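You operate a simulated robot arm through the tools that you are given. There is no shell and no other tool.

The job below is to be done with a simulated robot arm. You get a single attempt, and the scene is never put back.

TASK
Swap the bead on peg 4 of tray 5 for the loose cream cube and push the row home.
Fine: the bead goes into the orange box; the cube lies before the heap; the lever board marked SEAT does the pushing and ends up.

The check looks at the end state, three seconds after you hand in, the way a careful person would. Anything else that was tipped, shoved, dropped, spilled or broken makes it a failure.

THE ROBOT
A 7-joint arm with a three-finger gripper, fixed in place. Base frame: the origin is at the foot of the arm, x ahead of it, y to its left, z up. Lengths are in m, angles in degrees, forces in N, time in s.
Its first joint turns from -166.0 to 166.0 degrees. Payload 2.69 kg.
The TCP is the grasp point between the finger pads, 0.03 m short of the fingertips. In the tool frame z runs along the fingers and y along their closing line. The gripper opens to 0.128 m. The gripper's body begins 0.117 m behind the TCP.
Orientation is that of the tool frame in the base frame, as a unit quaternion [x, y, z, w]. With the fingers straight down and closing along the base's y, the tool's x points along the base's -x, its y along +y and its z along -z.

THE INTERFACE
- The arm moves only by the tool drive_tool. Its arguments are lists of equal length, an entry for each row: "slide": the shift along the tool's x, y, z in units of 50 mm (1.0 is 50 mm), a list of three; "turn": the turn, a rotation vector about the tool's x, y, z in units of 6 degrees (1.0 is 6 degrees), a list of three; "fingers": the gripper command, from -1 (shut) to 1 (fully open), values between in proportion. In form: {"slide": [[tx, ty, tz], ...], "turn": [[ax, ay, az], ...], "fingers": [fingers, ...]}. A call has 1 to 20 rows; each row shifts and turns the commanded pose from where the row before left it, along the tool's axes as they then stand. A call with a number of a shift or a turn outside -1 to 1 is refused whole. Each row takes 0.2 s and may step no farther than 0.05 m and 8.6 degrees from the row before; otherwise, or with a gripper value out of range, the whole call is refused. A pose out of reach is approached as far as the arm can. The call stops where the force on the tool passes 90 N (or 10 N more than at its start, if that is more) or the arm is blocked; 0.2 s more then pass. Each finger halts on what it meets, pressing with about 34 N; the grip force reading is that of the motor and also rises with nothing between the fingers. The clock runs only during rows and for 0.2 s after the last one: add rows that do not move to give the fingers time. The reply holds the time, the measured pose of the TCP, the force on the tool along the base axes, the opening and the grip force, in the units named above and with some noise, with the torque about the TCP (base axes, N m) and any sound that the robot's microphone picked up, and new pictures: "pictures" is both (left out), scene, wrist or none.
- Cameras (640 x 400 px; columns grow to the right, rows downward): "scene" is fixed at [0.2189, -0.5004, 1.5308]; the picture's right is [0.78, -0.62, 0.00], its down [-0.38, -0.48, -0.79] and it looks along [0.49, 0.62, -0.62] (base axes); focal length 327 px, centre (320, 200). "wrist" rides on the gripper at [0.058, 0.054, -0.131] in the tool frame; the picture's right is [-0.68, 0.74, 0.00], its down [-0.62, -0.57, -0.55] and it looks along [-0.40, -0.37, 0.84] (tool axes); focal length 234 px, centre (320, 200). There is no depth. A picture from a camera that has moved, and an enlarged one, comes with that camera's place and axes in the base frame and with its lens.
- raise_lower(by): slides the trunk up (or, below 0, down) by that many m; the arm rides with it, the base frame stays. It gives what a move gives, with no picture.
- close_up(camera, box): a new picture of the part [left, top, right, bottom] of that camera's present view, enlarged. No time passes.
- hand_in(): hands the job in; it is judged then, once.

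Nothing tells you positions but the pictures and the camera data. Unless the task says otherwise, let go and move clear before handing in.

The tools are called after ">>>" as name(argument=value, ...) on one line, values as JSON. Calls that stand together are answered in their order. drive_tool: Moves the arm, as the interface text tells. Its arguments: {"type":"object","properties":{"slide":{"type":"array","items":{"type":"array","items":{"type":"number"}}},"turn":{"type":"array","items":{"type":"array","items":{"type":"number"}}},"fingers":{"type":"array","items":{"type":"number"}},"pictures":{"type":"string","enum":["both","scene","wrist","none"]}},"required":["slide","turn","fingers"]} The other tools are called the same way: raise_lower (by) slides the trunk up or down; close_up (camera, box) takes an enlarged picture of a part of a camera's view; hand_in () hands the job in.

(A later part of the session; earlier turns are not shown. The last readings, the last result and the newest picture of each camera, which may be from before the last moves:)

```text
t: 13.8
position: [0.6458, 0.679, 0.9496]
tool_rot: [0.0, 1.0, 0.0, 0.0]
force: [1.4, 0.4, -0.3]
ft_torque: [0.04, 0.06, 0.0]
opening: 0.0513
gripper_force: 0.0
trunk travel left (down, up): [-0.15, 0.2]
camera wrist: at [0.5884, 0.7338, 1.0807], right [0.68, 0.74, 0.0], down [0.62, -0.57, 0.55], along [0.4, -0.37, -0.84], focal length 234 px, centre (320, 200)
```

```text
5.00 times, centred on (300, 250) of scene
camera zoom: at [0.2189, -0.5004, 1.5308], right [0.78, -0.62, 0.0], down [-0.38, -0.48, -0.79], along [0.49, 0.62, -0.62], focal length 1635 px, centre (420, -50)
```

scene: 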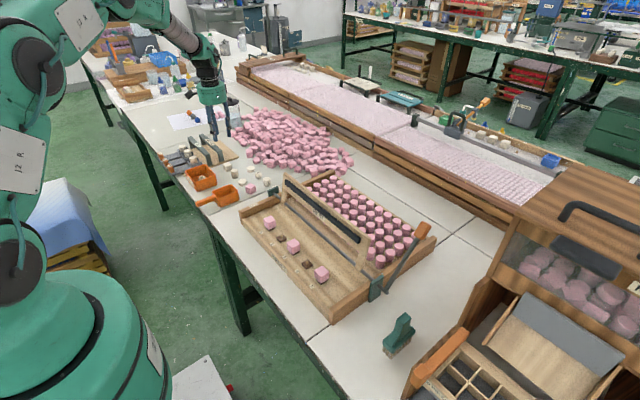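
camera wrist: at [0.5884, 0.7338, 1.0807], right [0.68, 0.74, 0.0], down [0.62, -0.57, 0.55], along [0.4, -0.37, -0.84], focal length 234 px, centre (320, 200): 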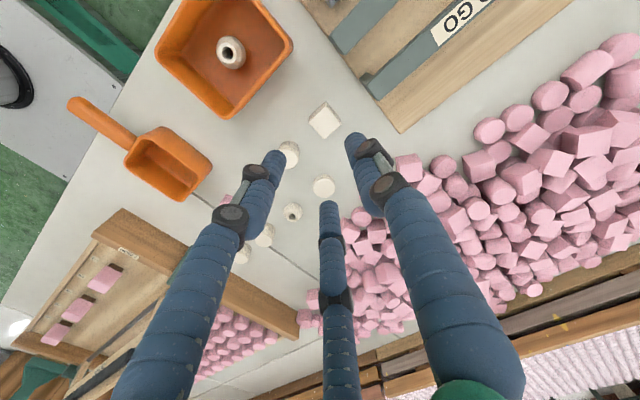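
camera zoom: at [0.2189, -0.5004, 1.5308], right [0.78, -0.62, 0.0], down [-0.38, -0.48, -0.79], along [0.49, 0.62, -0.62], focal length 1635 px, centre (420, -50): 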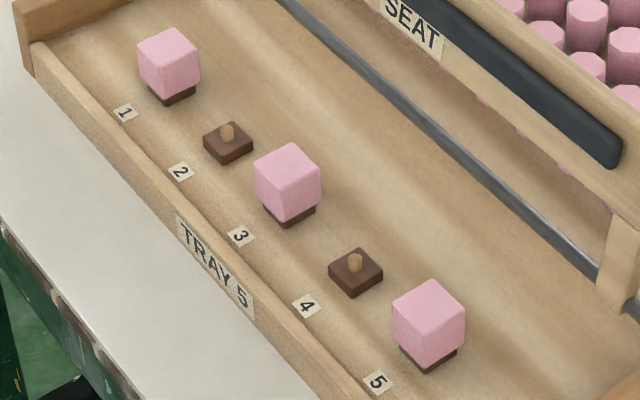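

The cube is aligned with the base axes, about 29 mm across, and centred near (0.651, 0.686); the table is near z 0.757. I'll go down halfway above it and check again.

>>> drive_tool(slide=[[-0.05, 0.04, 0.6], [-0.05, 0.04, 0.6], [0, 0, 0.6], [0, 0, 0]], turn=[[0, 0, 0], [0, 0, 0], [0, 0, 0], [0, 0, 0]], fingers=[-0.2, -0.2, -0.2, -0.2])

>>> close_up(camera="wrist", box=[240, 100, 400, 220])

>>> close_up(camera="scene", box=[190, 110, 270, 190])

```text
t: 14.8
position: [0.6523, 0.6856, 0.8592]
tool_rot: [0.0, 1.0, 0.0, 0.0]
force: [-0.2, 0.1, -0.3]
ft_torque: [-0.03, 0.01, 0.04]
opening: 0.0511
gripper_force: 0.2
trunk travel left (down, up): [-0.15, 0.2]
camera wrist: at [0.594, 0.7383, 0.9913], right [0.68, 0.74, 0.0], down [0.62, -0.57, 0.55], along [0.4, -0.37, -0.84], focal length 234 px, centre (320, 200)
```

scene: 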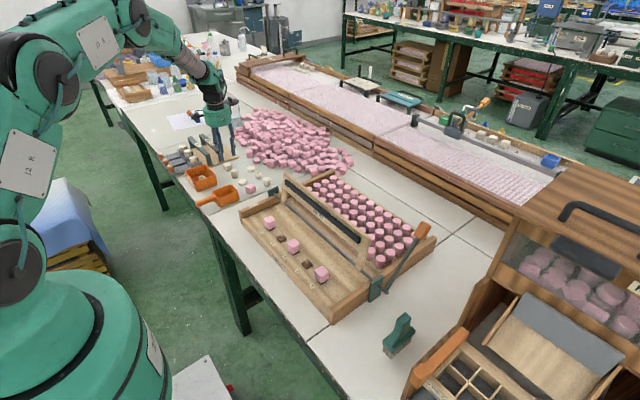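
wrist: 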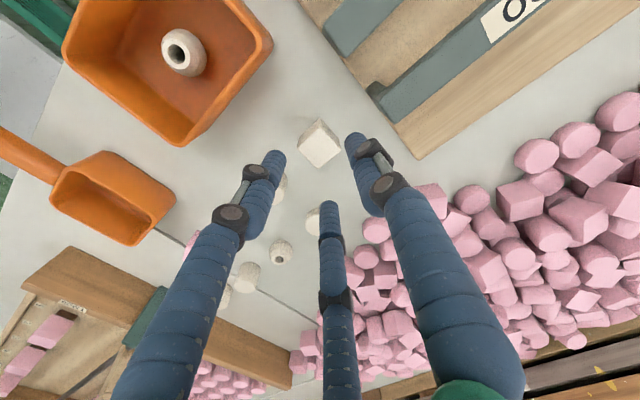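

```text
3.33 times, centred on (320, 160) of wrist
camera zoom: at [0.594, 0.7383, 0.9913], right [0.68, 0.74, 0.0], down [0.62, -0.57, 0.55], along [0.4, -0.37, -0.84], focal length 781 px, centre (320, 333)
```

zoom: 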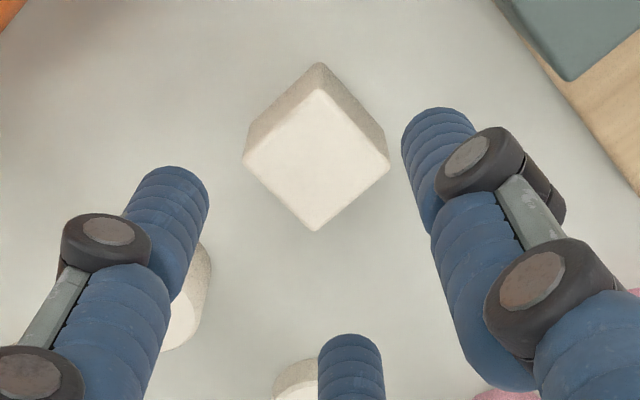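

```text
5.00 times, centred on (230, 150) of scene
camera zoom: at [0.2189, -0.5004, 1.5308], right [0.78, -0.62, 0.0], down [-0.38, -0.48, -0.79], along [0.49, 0.62, -0.62], focal length 1635 px, centre (770, 450)
```

zoom: 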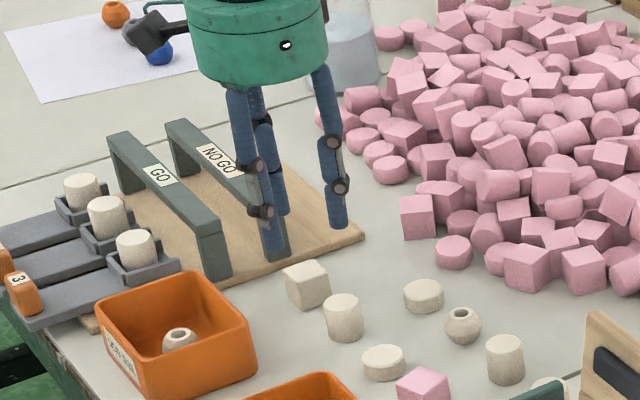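

The cube's centre is confirmed at about (0.650, 0.6855). I'll shift slightly and go down to grasp height.

>>> drive_tool(slide=[[0.04, -0.05, 0.3], [0, 0, 0.5], [0, 0, 0.4], [0, 0, 0.1], [0, 0, 0]], turn=[[0, 0, 0], [0, 0, 0], [0, 0, 0], [0, 0, 0], [0, 0, 0]], fingers=[-0.2, -0.2, -0.2, -0.2, -0.2])

>>> close_up(camera="wrist", box=[240, 100, 400, 220])

>>> close_up(camera="scene", box=[190, 110, 270, 190])

```text
t: 16.0
position: [0.6496, 0.6824, 0.794]
tool_rot: [-0.001, 1.0, 0.0, 0.001]
force: [-0.4, -0.2, 0.3]
ft_torque: [0.02, 0.0, 0.01]
opening: 0.0511
gripper_force: 0.1
trunk travel left (down, up): [-0.15, 0.2]
camera wrist: at [0.5918, 0.736, 0.9258], right [0.68, 0.74, 0.0], down [0.62, -0.57, 0.55], along [0.4, -0.37, -0.84], focal length 234 px, centre (320, 200)
```

scene: 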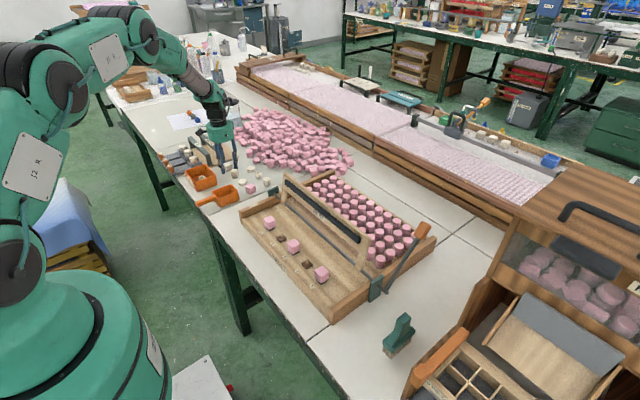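
wrist: 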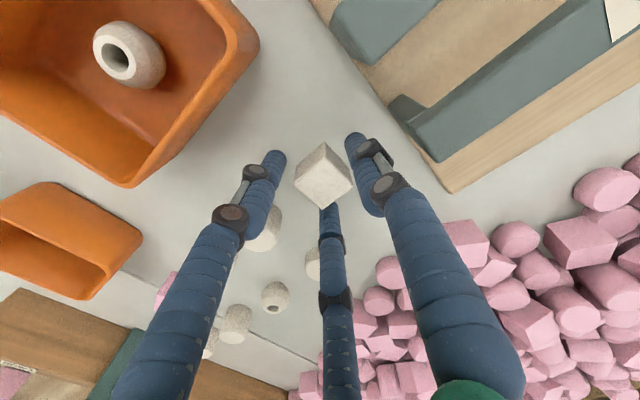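

```text
3.33 times, centred on (320, 160) of wrist
camera zoom: at [0.5918, 0.736, 0.9258], right [0.68, 0.74, 0.0], down [0.62, -0.57, 0.55], along [0.4, -0.37, -0.84], focal length 781 px, centre (320, 333)
```

zoom: 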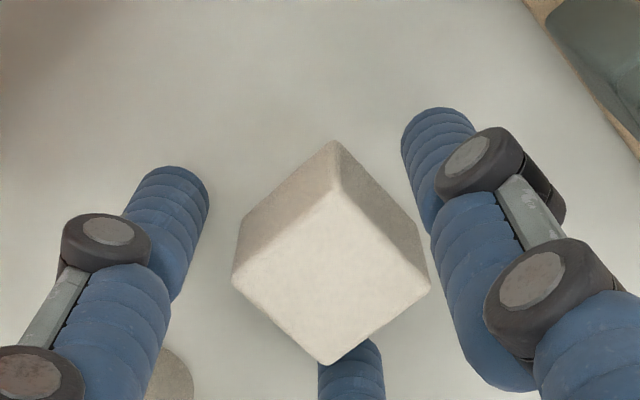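

```text
5.00 times, centred on (230, 150) of scene
camera zoom: at [0.2189, -0.5004, 1.5308], right [0.78, -0.62, 0.0], down [-0.38, -0.48, -0.79], along [0.49, 0.62, -0.62], focal length 1635 px, centre (770, 450)
```

zoom: 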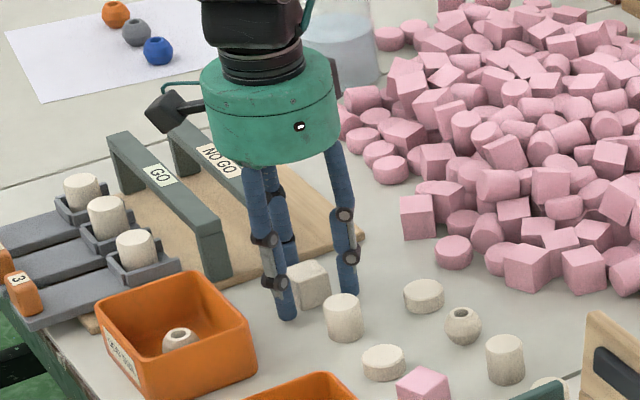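

The cube sits between the three fingertips, with a margin of a few mm. I'll close on it.

>>> drive_tool(slide=[[-0.02, 0, 0.02], [0, 0, 0], [0, 0, 0], [0, 0, 0], [0, 0, 0]], turn=[[0, 0, 0], [0, 0, 0], [0, 0, 0], [0, 0, 0], [0, 0, 0]], fingers=[-0.25, -0.4, -0.5, -0.7, -0.7])

>>> close_up(camera="wrist", box=[240, 100, 400, 220])

>>> close_up(camera="scene", box=[210, 130, 270, 180])

```text
t: 17.2
position: [0.6505, 0.6832, 0.7933]
tool_rot: [0.0, 1.0, 0.0, 0.0]
force: [0.3, 0.1, 0.1]
ft_torque: [0.01, -0.03, 0.04]
opening: 0.0348
gripper_force: 33.4
trunk travel left (down, up): [-0.15, 0.2]
camera wrist: at [0.5927, 0.7359, 0.9249], right [0.68, 0.74, 0.0], down [0.62, -0.57, 0.55], along [0.4, -0.37, -0.84], focal length 234 px, centre (320, 200)
```

scene: 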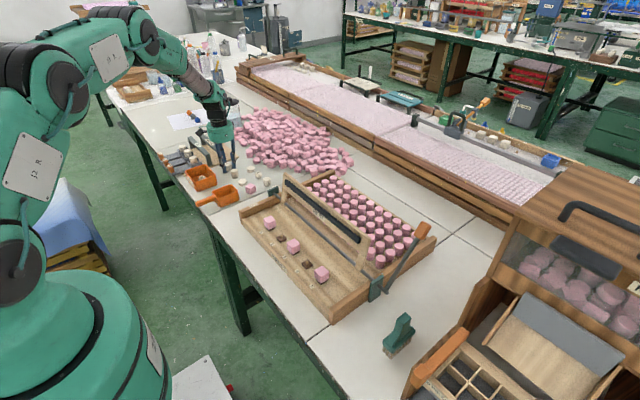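
wrist: 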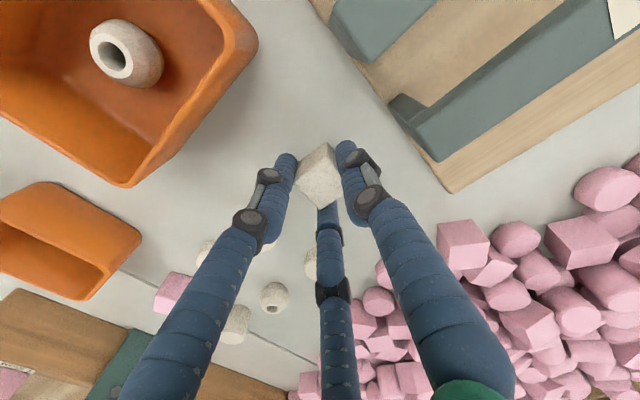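

```text
3.33 times, centred on (320, 160) of wrist
camera zoom: at [0.5927, 0.7359, 0.9249], right [0.68, 0.74, 0.0], down [0.62, -0.57, 0.55], along [0.4, -0.37, -0.84], focal length 781 px, centre (320, 333)
```

zoom: 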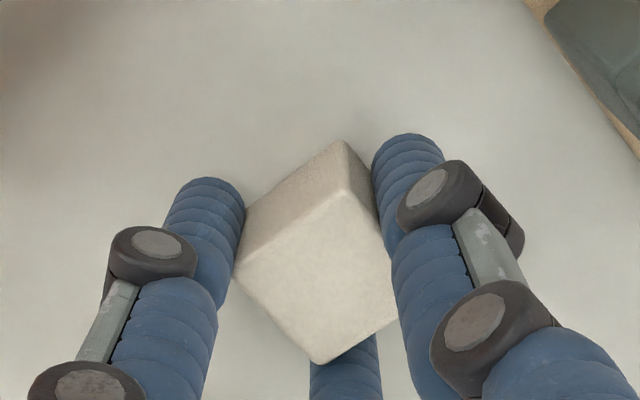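

```text
8.00 times, centred on (240, 155) of scene
camera zoom: at [0.2189, -0.5004, 1.5308], right [0.78, -0.62, 0.0], down [-0.38, -0.48, -0.79], along [0.49, 0.62, -0.62], focal length 2617 px, centre (960, 560)
```

zoom: 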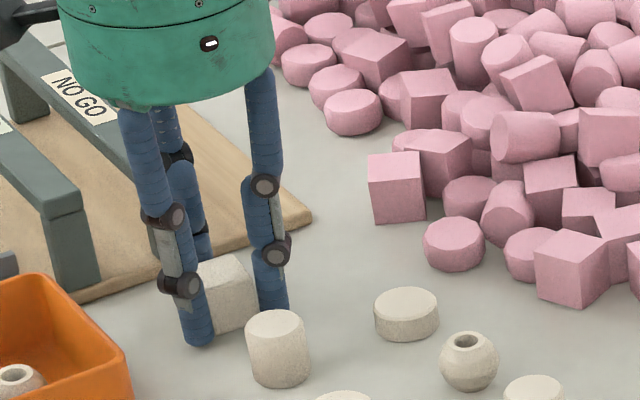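

The cube is gripped at opening 0.0348, turned about -6° in the fingers, which I can compensate for at placement. I'll lift straight up and check it.

>>> drive_tool(slide=[[0, 0, -0.2], [0, 0, -0.4], [0, 0, -0.8], [0, 0, -0.9], [0, 0, -0.9], [0, 0, -0.9], [0, 0, 0], [0, 0, 0]], turn=[[0, 0, 0], [0, 0, 0], [0, 0, 0], [0, 0, 0], [0, 0, 0], [0, 0, 0], [0, 0, 0], [0, 0, 0]], fingers=[-0.7, -0.7, -0.7, -0.7, -0.7, -0.7, -0.7, -0.7])

>>> close_up(camera="wrist", box=[240, 100, 400, 220])

>>> close_up(camera="scene", box=[190, 90, 290, 190])

```text
t: 19.0
position: [0.652, 0.683, 0.9975]
tool_rot: [0.001, 1.0, -0.001, 0.0]
force: [1.2, 0.3, -1.4]
ft_torque: [-0.01, 0.01, 0.0]
opening: 0.0363
gripper_force: 34.3
trunk travel left (down, up): [-0.15, 0.2]
camera wrist: at [0.5935, 0.7361, 1.1292], right [0.68, 0.74, 0.0], down [0.62, -0.57, 0.55], along [0.4, -0.37, -0.84], focal length 234 px, centre (320, 200)
```

scene: 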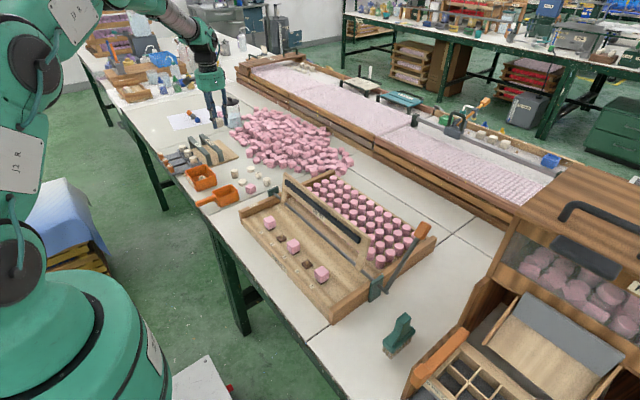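
wrist: 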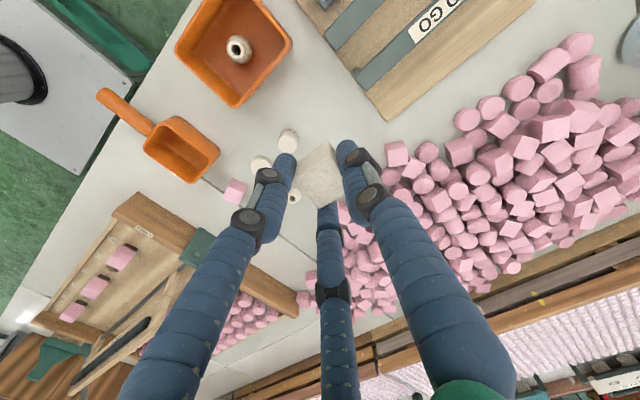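

```text
3.33 times, centred on (320, 160) of wrist
camera zoom: at [0.5935, 0.7361, 1.1292], right [0.68, 0.74, 0.0], down [0.62, -0.57, 0.55], along [0.4, -0.37, -0.84], focal length 781 px, centre (320, 333)
```

zoom: 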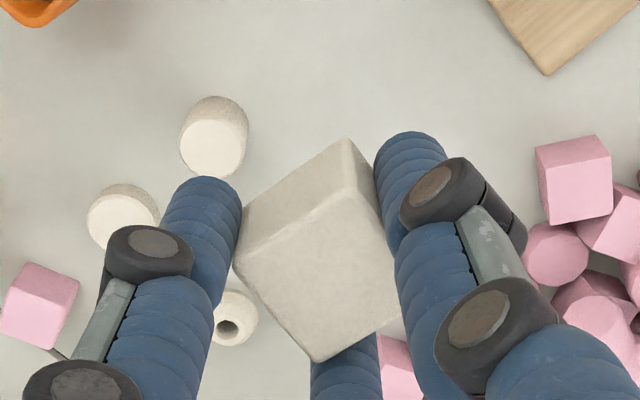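

```text
4.00 times, centred on (240, 140) of scene
camera zoom: at [0.2189, -0.5004, 1.5308], right [0.78, -0.62, 0.0], down [-0.38, -0.48, -0.79], along [0.49, 0.62, -0.62], focal length 1308 px, centre (640, 440)
```

zoom: 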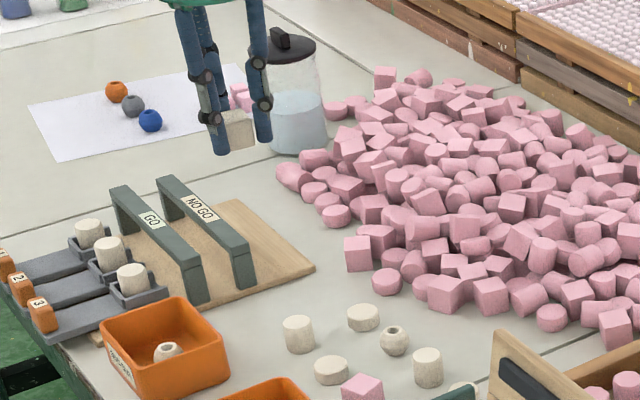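

The cube is held securely at about -8.5°, offset roughly (1, 3) mm from the TCP. I'll carry it over to peg 4 at height, then turn +8.5° to square it.

>>> drive_tool(slide=[[0.0974, -0.5, 0], [0.0974, -0.948, 0], [0.0974, -0.948, 0], [0.0974, -0.948, 0], [0.0974, -0.948, 0], [0.0974, -0.948, 0], [0.0974, -0.948, 0], [0.0974, -0.948, 0], [0.0974, -0.948, 0], [0.0974, -0.948, 0], [0.0974, -0.948, 0], [0.0974, -0.948, 0], [0.0974, -0.948, 0], [0.0974, -0.948, 0], [0, -0.448, 0], [0, 0, 0], [0, 0, 0], [0, 0, 0]], turn=[[0, 0, 0], [0, 0, 0], [0, 0, 0], [0, 0, 0], [0, 0, 0], [0, 0, 0], [0, 0, 0], [0, 0, 0], [0, 0, 0], [0, 0, 0], [0, 0, 0], [0, 0, 0], [0, 0, 0], [0, 0, 0], [0, 0, 0], [0, 0, -0.7], [0, 0, -0.7], [0, 0, 0]], fingers=[-0.7, -0.7, -0.7, -0.7, -0.7, -0.7, -0.7, -0.7, -0.7, -0.7, -0.7, -0.7, -0.7, -0.7, -0.7, -0.7, -0.7, -0.7])

>>> close_up(camera="wrist", box=[240, 60, 400, 220])

>>> close_up(camera="scene", box=[250, 170, 350, 290])

```text
t: 22.8
position: [0.5826, 0.0173, 0.9984]
tool_rot: [-0.073, 0.997, 0.0, 0.001]
force: [-0.7, -0.1, -0.4]
ft_torque: [0.0, -0.01, -0.02]
opening: 0.0361
gripper_force: 34.0
trunk travel left (down, up): [-0.15, 0.2]
camera wrist: at [0.5163, 0.0631, 1.1308], right [0.56, 0.83, 0.0], down [0.69, -0.47, 0.55], along [0.45, -0.31, -0.84], focal length 234 px, centre (320, 200)
```

scene: 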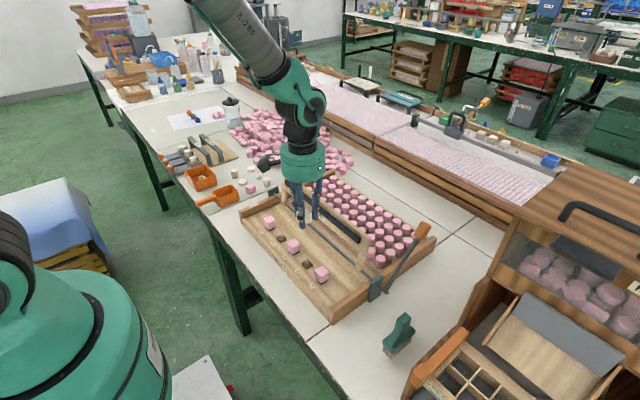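
wrist: 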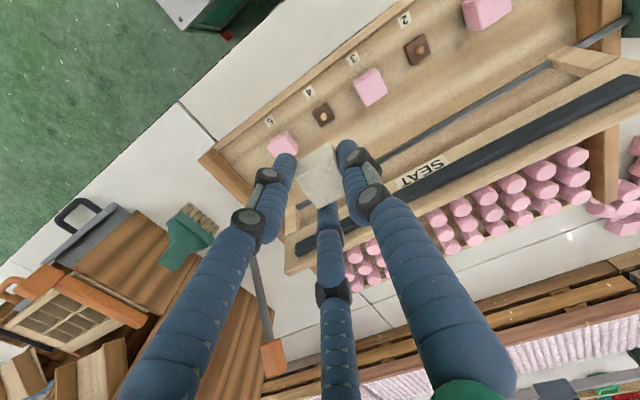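

```text
2.50 times, centred on (320, 140) of wrist
camera zoom: at [0.5163, 0.0631, 1.1308], right [0.56, 0.83, 0.0], down [0.69, -0.47, 0.55], along [0.45, -0.31, -0.84], focal length 585 px, centre (320, 350)
```

zoom: 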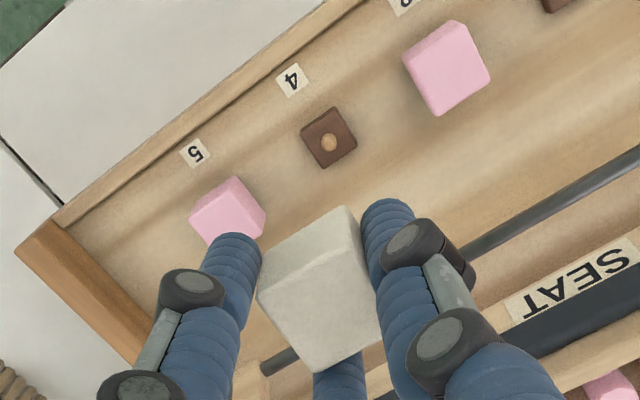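

```text
3.33 times, centred on (300, 230) of scene
camera zoom: at [0.2189, -0.5004, 1.5308], right [0.78, -0.62, 0.0], down [-0.38, -0.48, -0.79], along [0.49, 0.62, -0.62], focal length 1090 px, centre (387, 100)
```

zoom: 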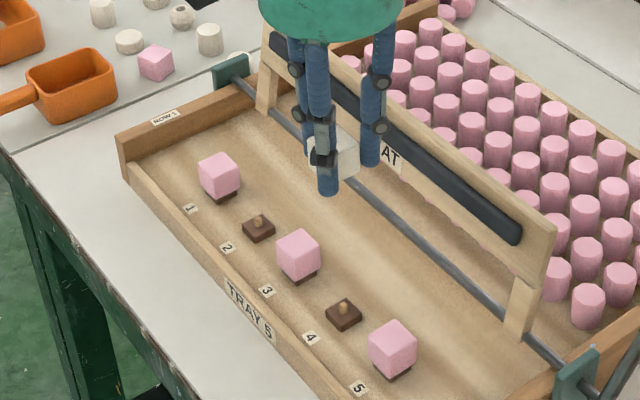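

Peg 4 again measures about (0.584, 0.023). I'll zoom in on the held cube to check its orientation and offset.

>>> close_up(camera="wrist", box=[280, 130, 360, 210])

>>> close_up(camera="wrist", box=[300, 60, 400, 140])

>>> close_up(camera="scene", box=[285, 235, 335, 285])

>>> close_up(camera="scene", box=[270, 185, 330, 245])

```text
5.00 times, centred on (320, 170) of wrist
camera zoom: at [0.5163, 0.0631, 1.1308], right [0.56, 0.83, 0.0], down [0.69, -0.47, 0.55], along [0.45, -0.31, -0.84], focal length 1171 px, centre (320, 350)
```

zoom: 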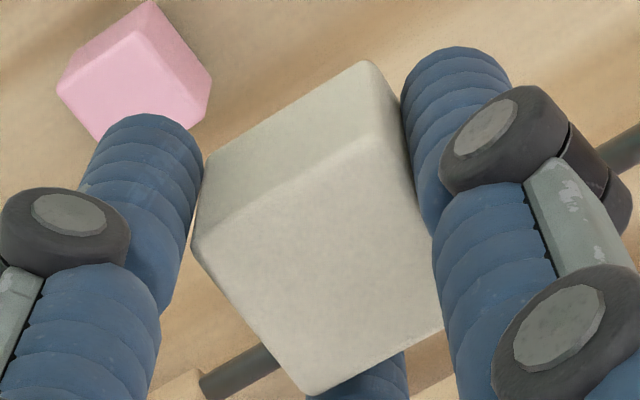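

```text
5.00 times, centred on (350, 100) of wrist
camera zoom: at [0.5163, 0.0631, 1.1308], right [0.56, 0.83, 0.0], down [0.69, -0.47, 0.55], along [0.45, -0.31, -0.84], focal length 1171 px, centre (170, 700)
```

zoom: 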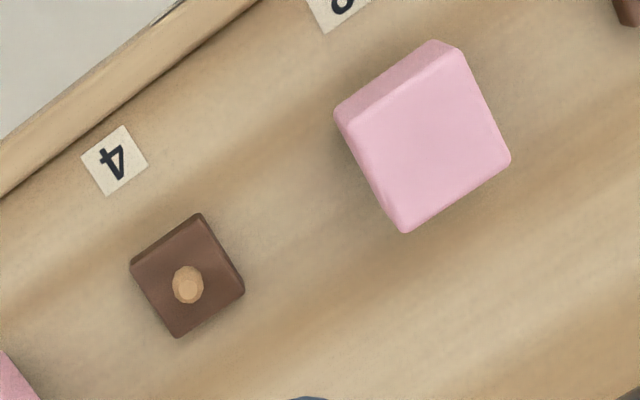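

```text
8.00 times, centred on (310, 260) of scene
camera zoom: at [0.2189, -0.5004, 1.5308], right [0.78, -0.62, 0.0], down [-0.38, -0.48, -0.79], along [0.49, 0.62, -0.62], focal length 2617 px, centre (400, -280)
```

zoom: 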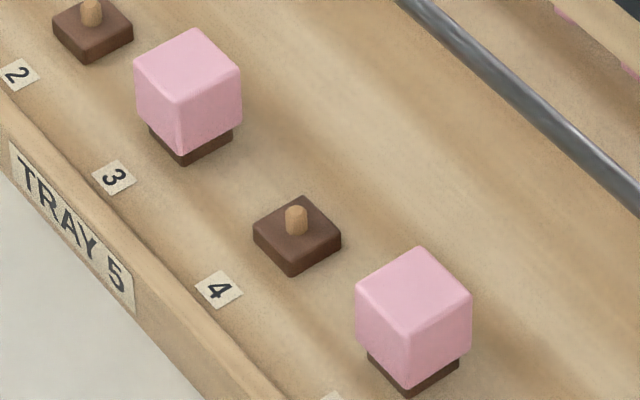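

```text
6.67 times, centred on (300, 215) of scene
camera zoom: at [0.2189, -0.5004, 1.5308], right [0.78, -0.62, 0.0], down [-0.38, -0.48, -0.79], along [0.49, 0.62, -0.62], focal length 2180 px, centre (453, 100)
```

zoom: 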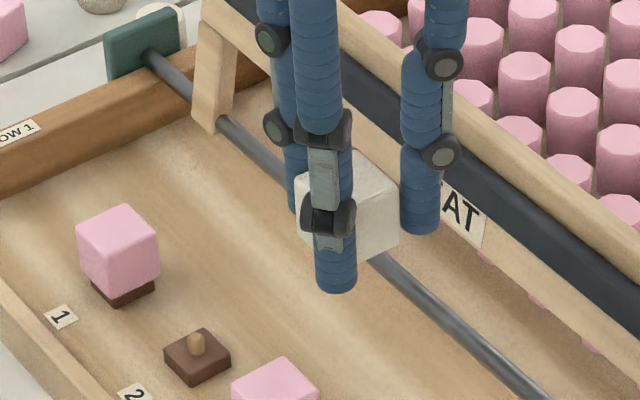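

The cube needs about +2° more yaw and about +1 mm in x and y. I'll apply that and go down to just above the dowel, then compare the positions again.

>>> drive_tool(slide=[[-0.02, 0.02, 0], [0, 0, 0.7], [0, 0, 0.7], [0, 0, 0.7], [0, 0, 0.6], [0, 0, 0]], turn=[[0, 0, -0.35], [0, 0, 0], [0, 0, 0], [0, 0, 0], [0, 0, 0], [0, 0, 0]], fingers=[-0.7, -0.7, -0.7, -0.7, -0.7, -0.7])

>>> close_up(camera="wrist", box=[270, 110, 370, 210])

>>> close_up(camera="scene", box=[280, 230, 340, 290])

```text
t: 24.2
position: [0.5828, 0.0192, 0.8639]
tool_rot: [-0.092, 0.996, 0.0, -0.001]
force: [0.2, 0.7, -0.3]
ft_torque: [-0.06, 0.06, -0.02]
opening: 0.0364
gripper_force: 34.0
trunk travel left (down, up): [-0.15, 0.2]
camera wrist: at [0.5153, 0.0617, 0.9952], right [0.53, 0.85, 0.0], down [0.71, -0.44, 0.55], along [0.46, -0.29, -0.84], focal length 234 px, centre (320, 200)
```

scene: 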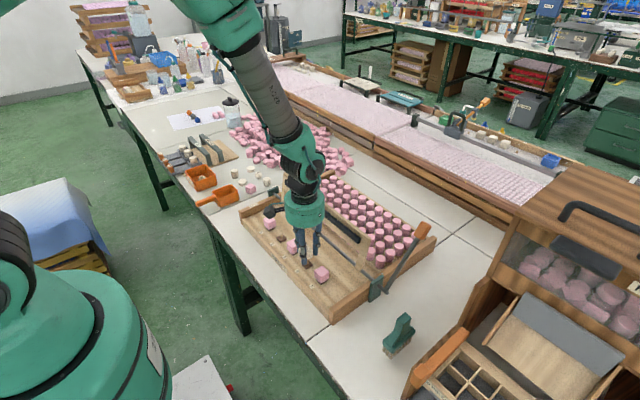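
wrist: 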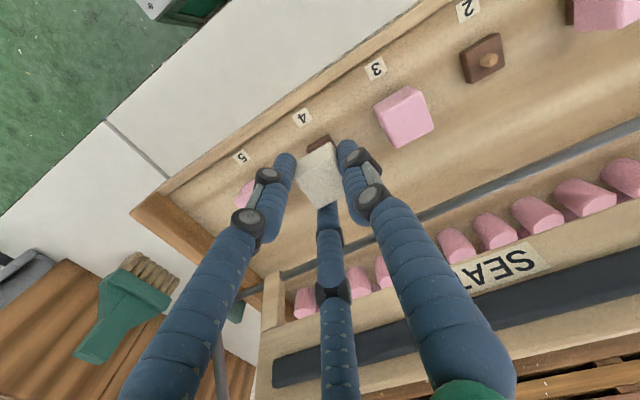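

```text
4.00 times, centred on (320, 160) of wrist
camera zoom: at [0.5153, 0.0617, 0.9952], right [0.53, 0.85, 0.0], down [0.71, -0.44, 0.55], along [0.46, -0.29, -0.84], focal length 937 px, centre (320, 360)
```

zoom: 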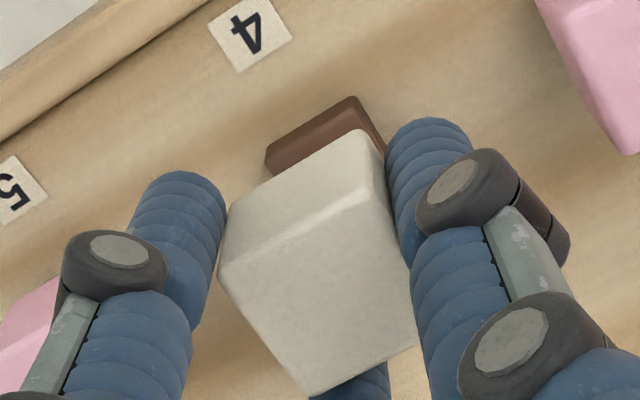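

```text
6.67 times, centred on (310, 260) of scene
camera zoom: at [0.2189, -0.5004, 1.5308], right [0.78, -0.62, 0.0], down [-0.38, -0.48, -0.79], along [0.49, 0.62, -0.62], focal length 2180 px, centre (387, -200)
```

zoom: 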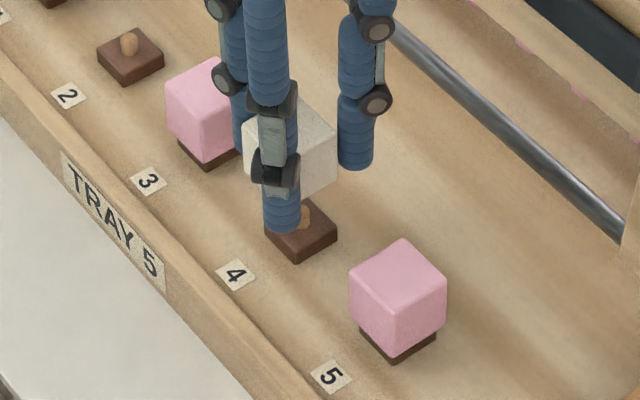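

Both cameras say the cube should shift about (+2, -1.5) mm to sit over the dowel. I'll do that and go down to just above it.

>>> drive_tool(slide=[[-0.034, -0.035, 0], [0, 0, 0.2], [0, 0, 0.1], [0, 0, 0]], turn=[[0, 0, -0.2], [0, 0, 0], [0, 0, 0], [0, 0, 0]], fingers=[-0.7, -0.7, -0.7, -0.7])

>>> close_up(camera="wrist", box=[270, 110, 370, 210])

>>> close_up(camera="scene", box=[290, 240, 330, 280])

```text
t: 25.2
position: [0.5843, 0.0173, 0.8495]
tool_rot: [-0.102, 0.995, 0.001, 0.0]
force: [0.1, 0.5, -0.7]
ft_torque: [0.04, -0.02, 0.03]
opening: 0.0363
gripper_force: 34.0
trunk travel left (down, up): [-0.15, 0.2]
camera wrist: at [0.5164, 0.0588, 0.9804], right [0.51, 0.86, 0.0], down [0.72, -0.43, 0.55], along [0.47, -0.28, -0.84], focal length 234 px, centre (320, 200)
```

scene: 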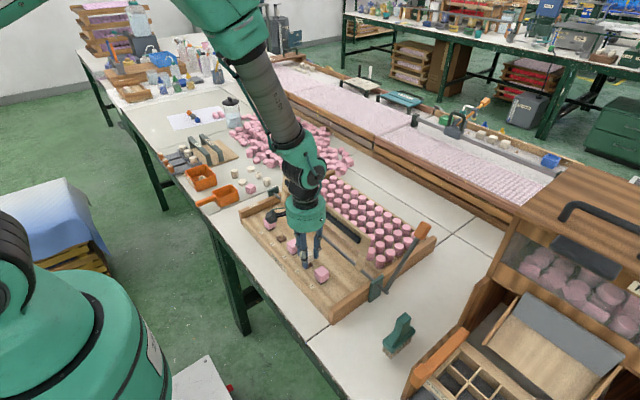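
wrist: 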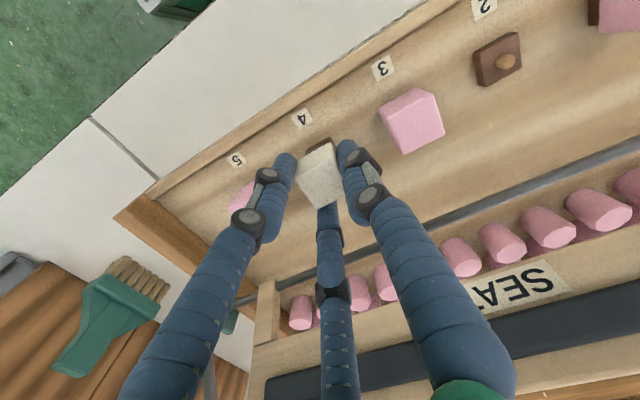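

```text
4.00 times, centred on (320, 160) of wrist
camera zoom: at [0.5164, 0.0588, 0.9804], right [0.51, 0.86, 0.0], down [0.72, -0.43, 0.55], along [0.47, -0.28, -0.84], focal length 937 px, centre (320, 360)
```

zoom: 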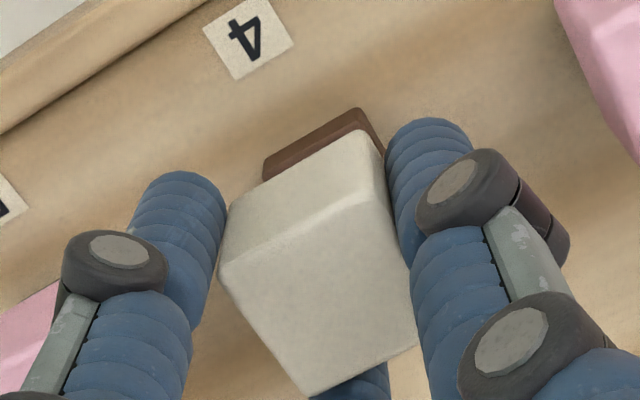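

```text
10.00 times, centred on (310, 260) of scene
camera zoom: at [0.2189, -0.5004, 1.5308], right [0.78, -0.62, 0.0], down [-0.38, -0.48, -0.79], along [0.49, 0.62, -0.62], focal length 3271 px, centre (420, -400)
```

zoom: 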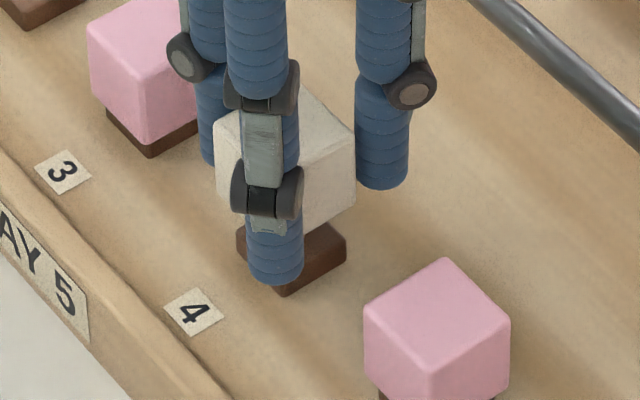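

The alignment is within about 1 mm. I'll make a final nudge and then go down in small steps, watching the force.

>>> drive_tool(slide=[[-0.009, -0.018, 0], [0, 0, 0.06], [0, 0, 0.06], [0, 0, 0]], turn=[[0, 0, 0], [0, 0, 0], [0, 0, 0], [0, 0, 0]], fingers=[-0.7, -0.7, -0.7, -0.7], pictures="none")

>>> close_up(camera="scene", box=[290, 240, 330, 280])

```text
t: 26.2
position: [0.5852, 0.017, 0.843]
tool_rot: [-0.103, 0.995, -0.001, 0.0]
force: [0.4, -1.6, -0.8]
ft_torque: [0.0, 0.01, -0.02]
opening: 0.0363
gripper_force: 34.2
trunk travel left (down, up): [-0.15, 0.2]
```

```text
10.00 times, centred on (310, 260) of scene
camera zoom: at [0.2189, -0.5004, 1.5308], right [0.78, -0.62, 0.0], down [-0.38, -0.48, -0.79], along [0.49, 0.62, -0.62], focal length 3271 px, centre (420, -400)
```

zoom: 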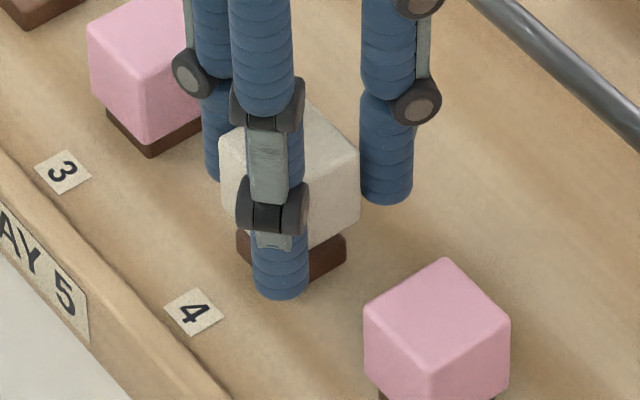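

The cube is now well centred over the base. I'll continue down in small steps.

>>> drive_tool(slide=[[0, 0, 0.05], [0, 0, 0.05], [0, 0, 0]], turn=[[0, 0, 0], [0, 0, 0], [0, 0, 0]], fingers=[-0.7, -0.7, -0.7], pictures="none")

>>> close_up(camera="scene", box=[290, 240, 330, 280])

>>> close_up(camera="wrist", box=[270, 110, 370, 210])

```text
t: 27.0
position: [0.5844, 0.0154, 0.8383]
tool_rot: [-0.102, 0.995, 0.0, -0.001]
force: [0.2, -0.3, -0.5]
ft_torque: [0.0, -0.01, -0.03]
opening: 0.0362
gripper_force: 33.6
trunk travel left (down, up): [-0.15, 0.2]
```

```text
10.00 times, centred on (310, 260) of scene
camera zoom: at [0.2189, -0.5004, 1.5308], right [0.78, -0.62, 0.0], down [-0.38, -0.48, -0.79], along [0.49, 0.62, -0.62], focal length 3271 px, centre (420, -400)
```

zoom: 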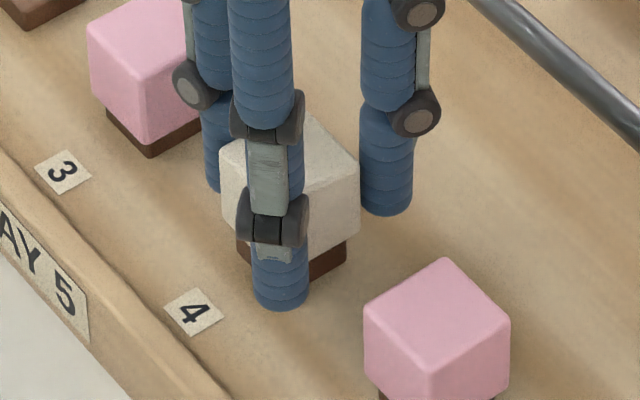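

```text
4.00 times, centred on (320, 160) of wrist
camera zoom: at [0.5172, 0.0579, 0.9694], right [0.51, 0.86, 0.0], down [0.72, -0.43, 0.55], along [0.47, -0.28, -0.84], focal length 937 px, centre (320, 360)
```

zoom: 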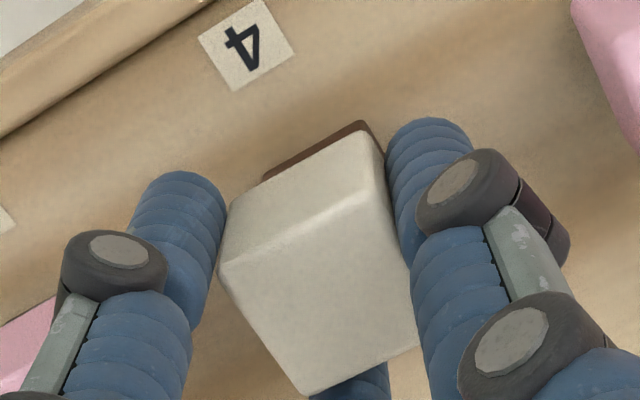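

There's no contact yet and the centring is still good. I'll continue down.

>>> drive_tool(slide=[[0, 0, 0.04], [0, 0, 0.04], [0, 0, 0]], turn=[[0, 0, 0], [0, 0, 0], [0, 0, 0]], fingers=[-0.7, -0.7, -0.7], pictures="none")

>>> close_up(camera="scene", box=[290, 240, 330, 280])

>>> close_up(camera="wrist", box=[270, 110, 370, 210])

```text
t: 27.8
position: [0.5854, 0.0171, 0.835]
tool_rot: [-0.102, 0.995, 0.0, 0.0]
force: [0.3, 1.0, -0.1]
ft_torque: [0.02, -0.01, 0.0]
opening: 0.0366
gripper_force: 33.7
trunk travel left (down, up): [-0.15, 0.2]
```

```text
10.00 times, centred on (310, 260) of scene
camera zoom: at [0.2189, -0.5004, 1.5308], right [0.78, -0.62, 0.0], down [-0.38, -0.48, -0.79], along [0.49, 0.62, -0.62], focal length 3271 px, centre (420, -400)
```

zoom: 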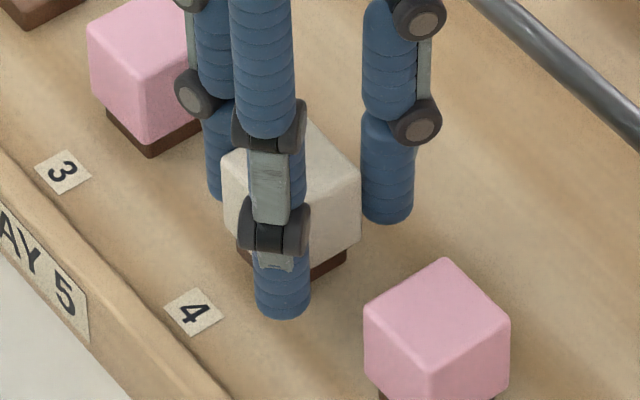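

```text
4.00 times, centred on (320, 160) of wrist
camera zoom: at [0.5177, 0.058, 0.9654], right [0.51, 0.86, 0.0], down [0.72, -0.43, 0.55], along [0.47, -0.28, -0.84], focal length 937 px, centre (320, 360)
```

zoom: 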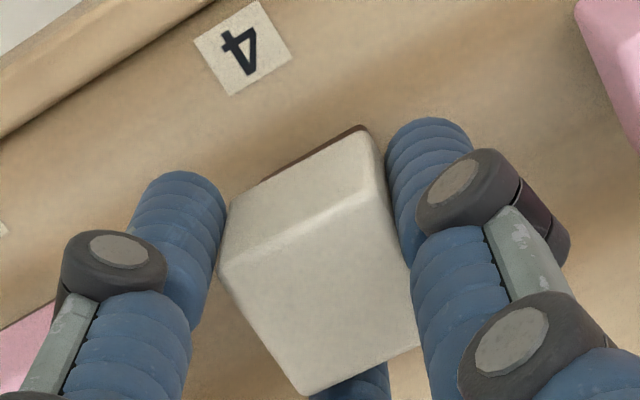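

Still no contact force, so the dowel must be entering the cube's hole. I'll go a little further.

>>> drive_tool(slide=[[0, 0, 0.03], [0, 0, 0.03], [0, 0, 0]], turn=[[0, 0, 0], [0, 0, 0], [0, 0, 0]], fingers=[-0.7, -0.7, -0.7], pictures="none")

>>> close_up(camera="scene", box=[290, 240, 330, 280])

>>> close_up(camera="wrist", box=[270, 110, 370, 210])

```text
t: 28.6
position: [0.5852, 0.017, 0.8309]
tool_rot: [-0.102, 0.995, -0.001, 0.0]
force: [0.4, 0.4, 2.8]
ft_torque: [0.07, 0.02, 0.01]
opening: 0.0363
gripper_force: 33.8
trunk travel left (down, up): [-0.15, 0.2]
```

```text
10.00 times, centred on (310, 260) of scene
camera zoom: at [0.2189, -0.5004, 1.5308], right [0.78, -0.62, 0.0], down [-0.38, -0.48, -0.79], along [0.49, 0.62, -0.62], focal length 3271 px, centre (420, -400)
```

zoom: 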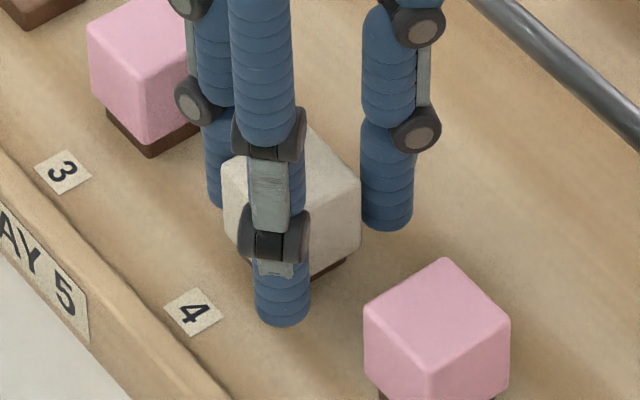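

```text
4.00 times, centred on (320, 160) of wrist
camera zoom: at [0.5175, 0.058, 0.9624], right [0.51, 0.86, 0.0], down [0.72, -0.43, 0.55], along [0.47, -0.28, -0.84], focal length 937 px, centre (320, 360)
```

zoom: 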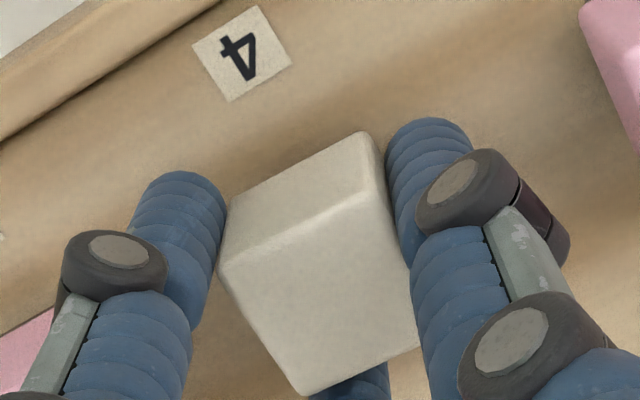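

There's light contact of 2.8 N, so the cube is on the peg and close to the base. I'll release with a small opening and rise straight up.

>>> drive_tool(slide=[[0, 0, 0], [0, 0, 0], [0, 0, 0]], turn=[[0, 0, 0], [0, 0, 0], [0, 0, 0]], fingers=[-0.35, -0.25, -0.25])

>>> close_up(camera="scene", box=[290, 240, 330, 280])

>>> close_up(camera="wrist", box=[270, 110, 370, 210])

```text
t: 29.4
position: [0.5852, 0.016, 0.8312]
tool_rot: [-0.102, 0.995, -0.001, 0.0]
force: [0.5, -0.5, -0.4]
ft_torque: [-0.01, 0.0, 0.02]
opening: 0.0478
gripper_force: 0.1
trunk travel left (down, up): [-0.15, 0.2]
camera wrist: at [0.5174, 0.058, 0.9623], right [0.51, 0.86, 0.0], down [0.72, -0.43, 0.55], along [0.47, -0.28, -0.84], focal length 234 px, centre (320, 200)
```

scene: 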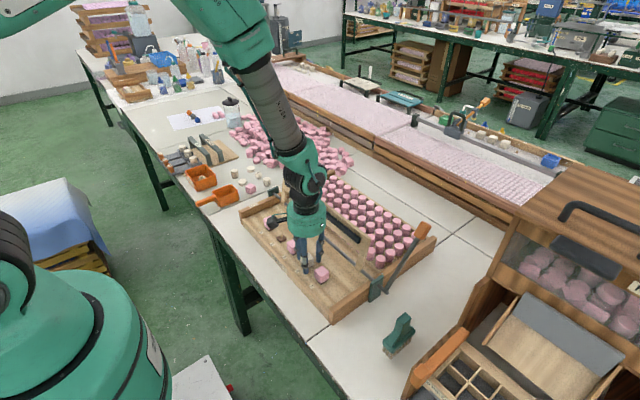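
wrist: 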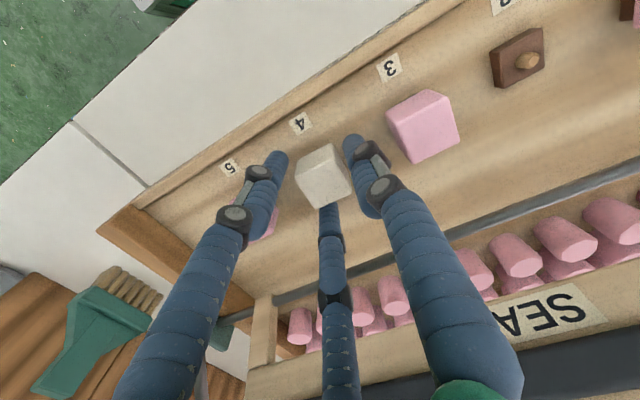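

```text
10.00 times, centred on (310, 260) of scene
camera zoom: at [0.2189, -0.5004, 1.5308], right [0.78, -0.62, 0.0], down [-0.38, -0.48, -0.79], along [0.49, 0.62, -0.62], focal length 3271 px, centre (420, -400)
```

zoom: 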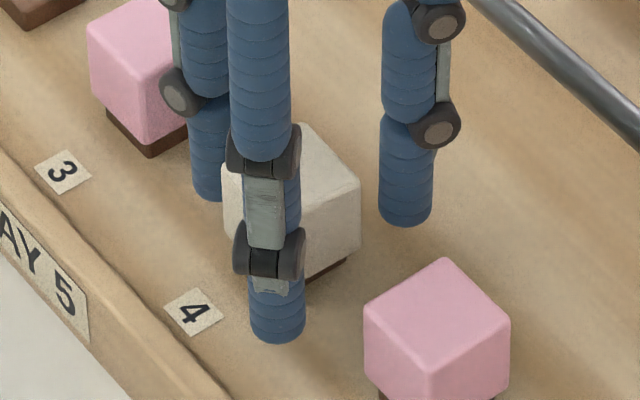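

```text
4.00 times, centred on (320, 160) of wrist
camera zoom: at [0.5174, 0.058, 0.9623], right [0.51, 0.86, 0.0], down [0.72, -0.43, 0.55], along [0.47, -0.28, -0.84], focal length 937 px, centre (320, 360)
```

zoom: 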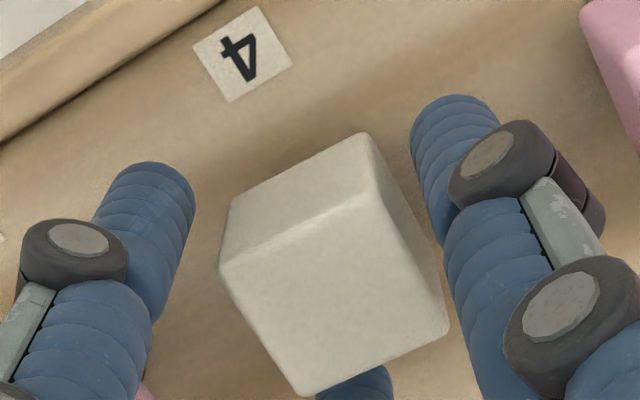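

The cube stands on peg 4. I'll rise clear and undo the yaw, then look at the lever.

>>> drive_tool(slide=[[0, 0, -0.2], [0, 0, -0.4], [0, 0, -0.9], [0, 0, -0.9], [0, 0, -0.9], [0, 0, -0.9], [0, 0, 0], [0, 0, 0], [0, 0, 0]], turn=[[0, 0, 0], [0, 0, 0], [0, 0, 0], [0, 0, 0], [0, 0, 0], [0, 0, 0], [0, 0, 1], [0, 0, 0.95], [0, 0, 0]], fingers=[-0.25, -0.25, -0.25, -0.25, -0.25, -0.25, -0.25, -0.25, -0.25])

>>> close_up(camera="scene", box=[270, 220, 350, 290])

>>> close_up(camera="scene", box=[340, 205, 450, 310])

>>> close_up(camera="wrist", box=[200, 60, 440, 240])

```text
t: 31.4
position: [0.585, 0.0168, 1.04]
tool_rot: [0.001, 1.0, 0.0, 0.0]
force: [0.2, 0.0, 0.4]
ft_torque: [0.0, 0.02, -0.01]
opening: 0.0479
gripper_force: 0.0
trunk travel left (down, up): [-0.15, 0.2]
camera wrist: at [0.5267, 0.0711, 1.1725], right [0.68, 0.74, 0.0], down [0.62, -0.57, 0.55], along [0.4, -0.37, -0.84], focal length 234 px, centre (320, 200)
```

scene: 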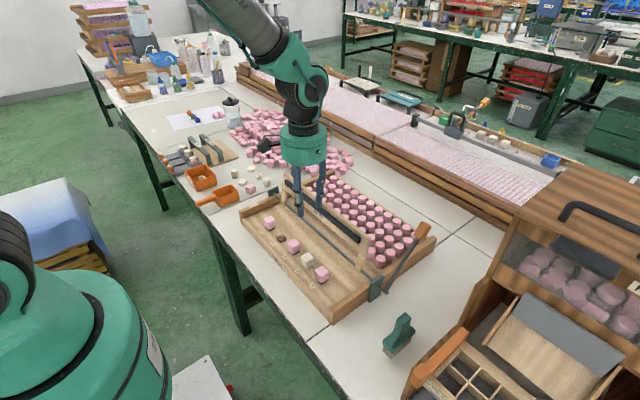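
wrist: 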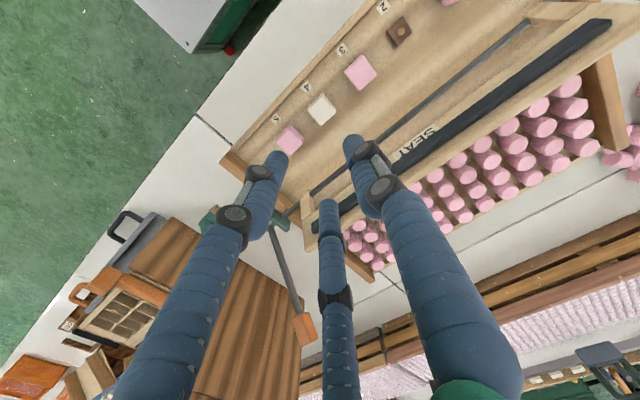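

```text
5.71 times, centred on (310, 255) of scene
camera zoom: at [0.2189, -0.5004, 1.5308], right [0.78, -0.62, 0.0], down [-0.38, -0.48, -0.79], along [0.49, 0.62, -0.62], focal length 1869 px, centre (377, -114)
```

zoom: 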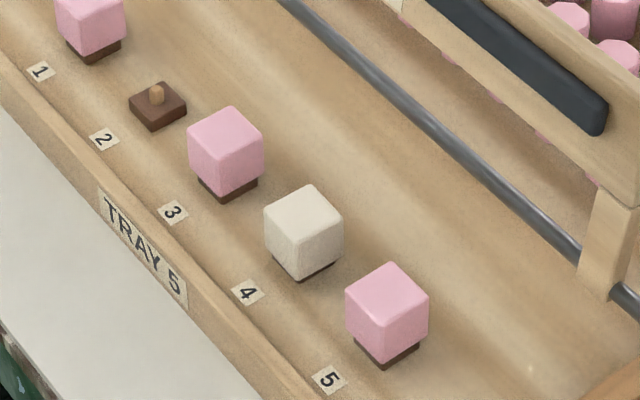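

```text
3.81 times, centred on (395, 258) of scene
camera zoom: at [0.2189, -0.5004, 1.5308], right [0.78, -0.62, 0.0], down [-0.38, -0.48, -0.79], along [0.49, 0.62, -0.62], focal length 1246 px, centre (34, -19)
```

zoom: 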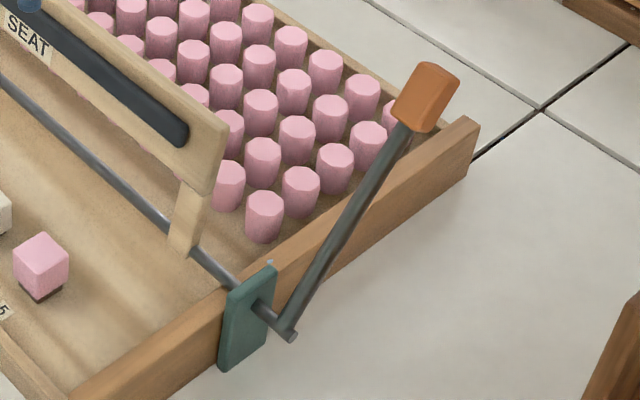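

```text
2.22 times, centred on (320, 150) of wrist
camera zoom: at [0.5267, 0.0711, 1.1725], right [0.68, 0.74, 0.0], down [0.62, -0.57, 0.55], along [0.4, -0.37, -0.84], focal length 520 px, centre (320, 311)
```

zoom: 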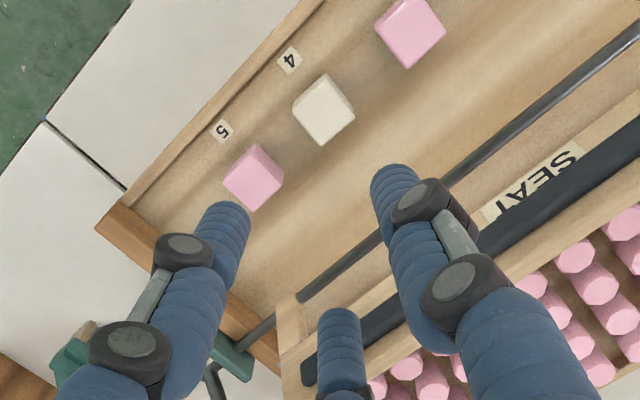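

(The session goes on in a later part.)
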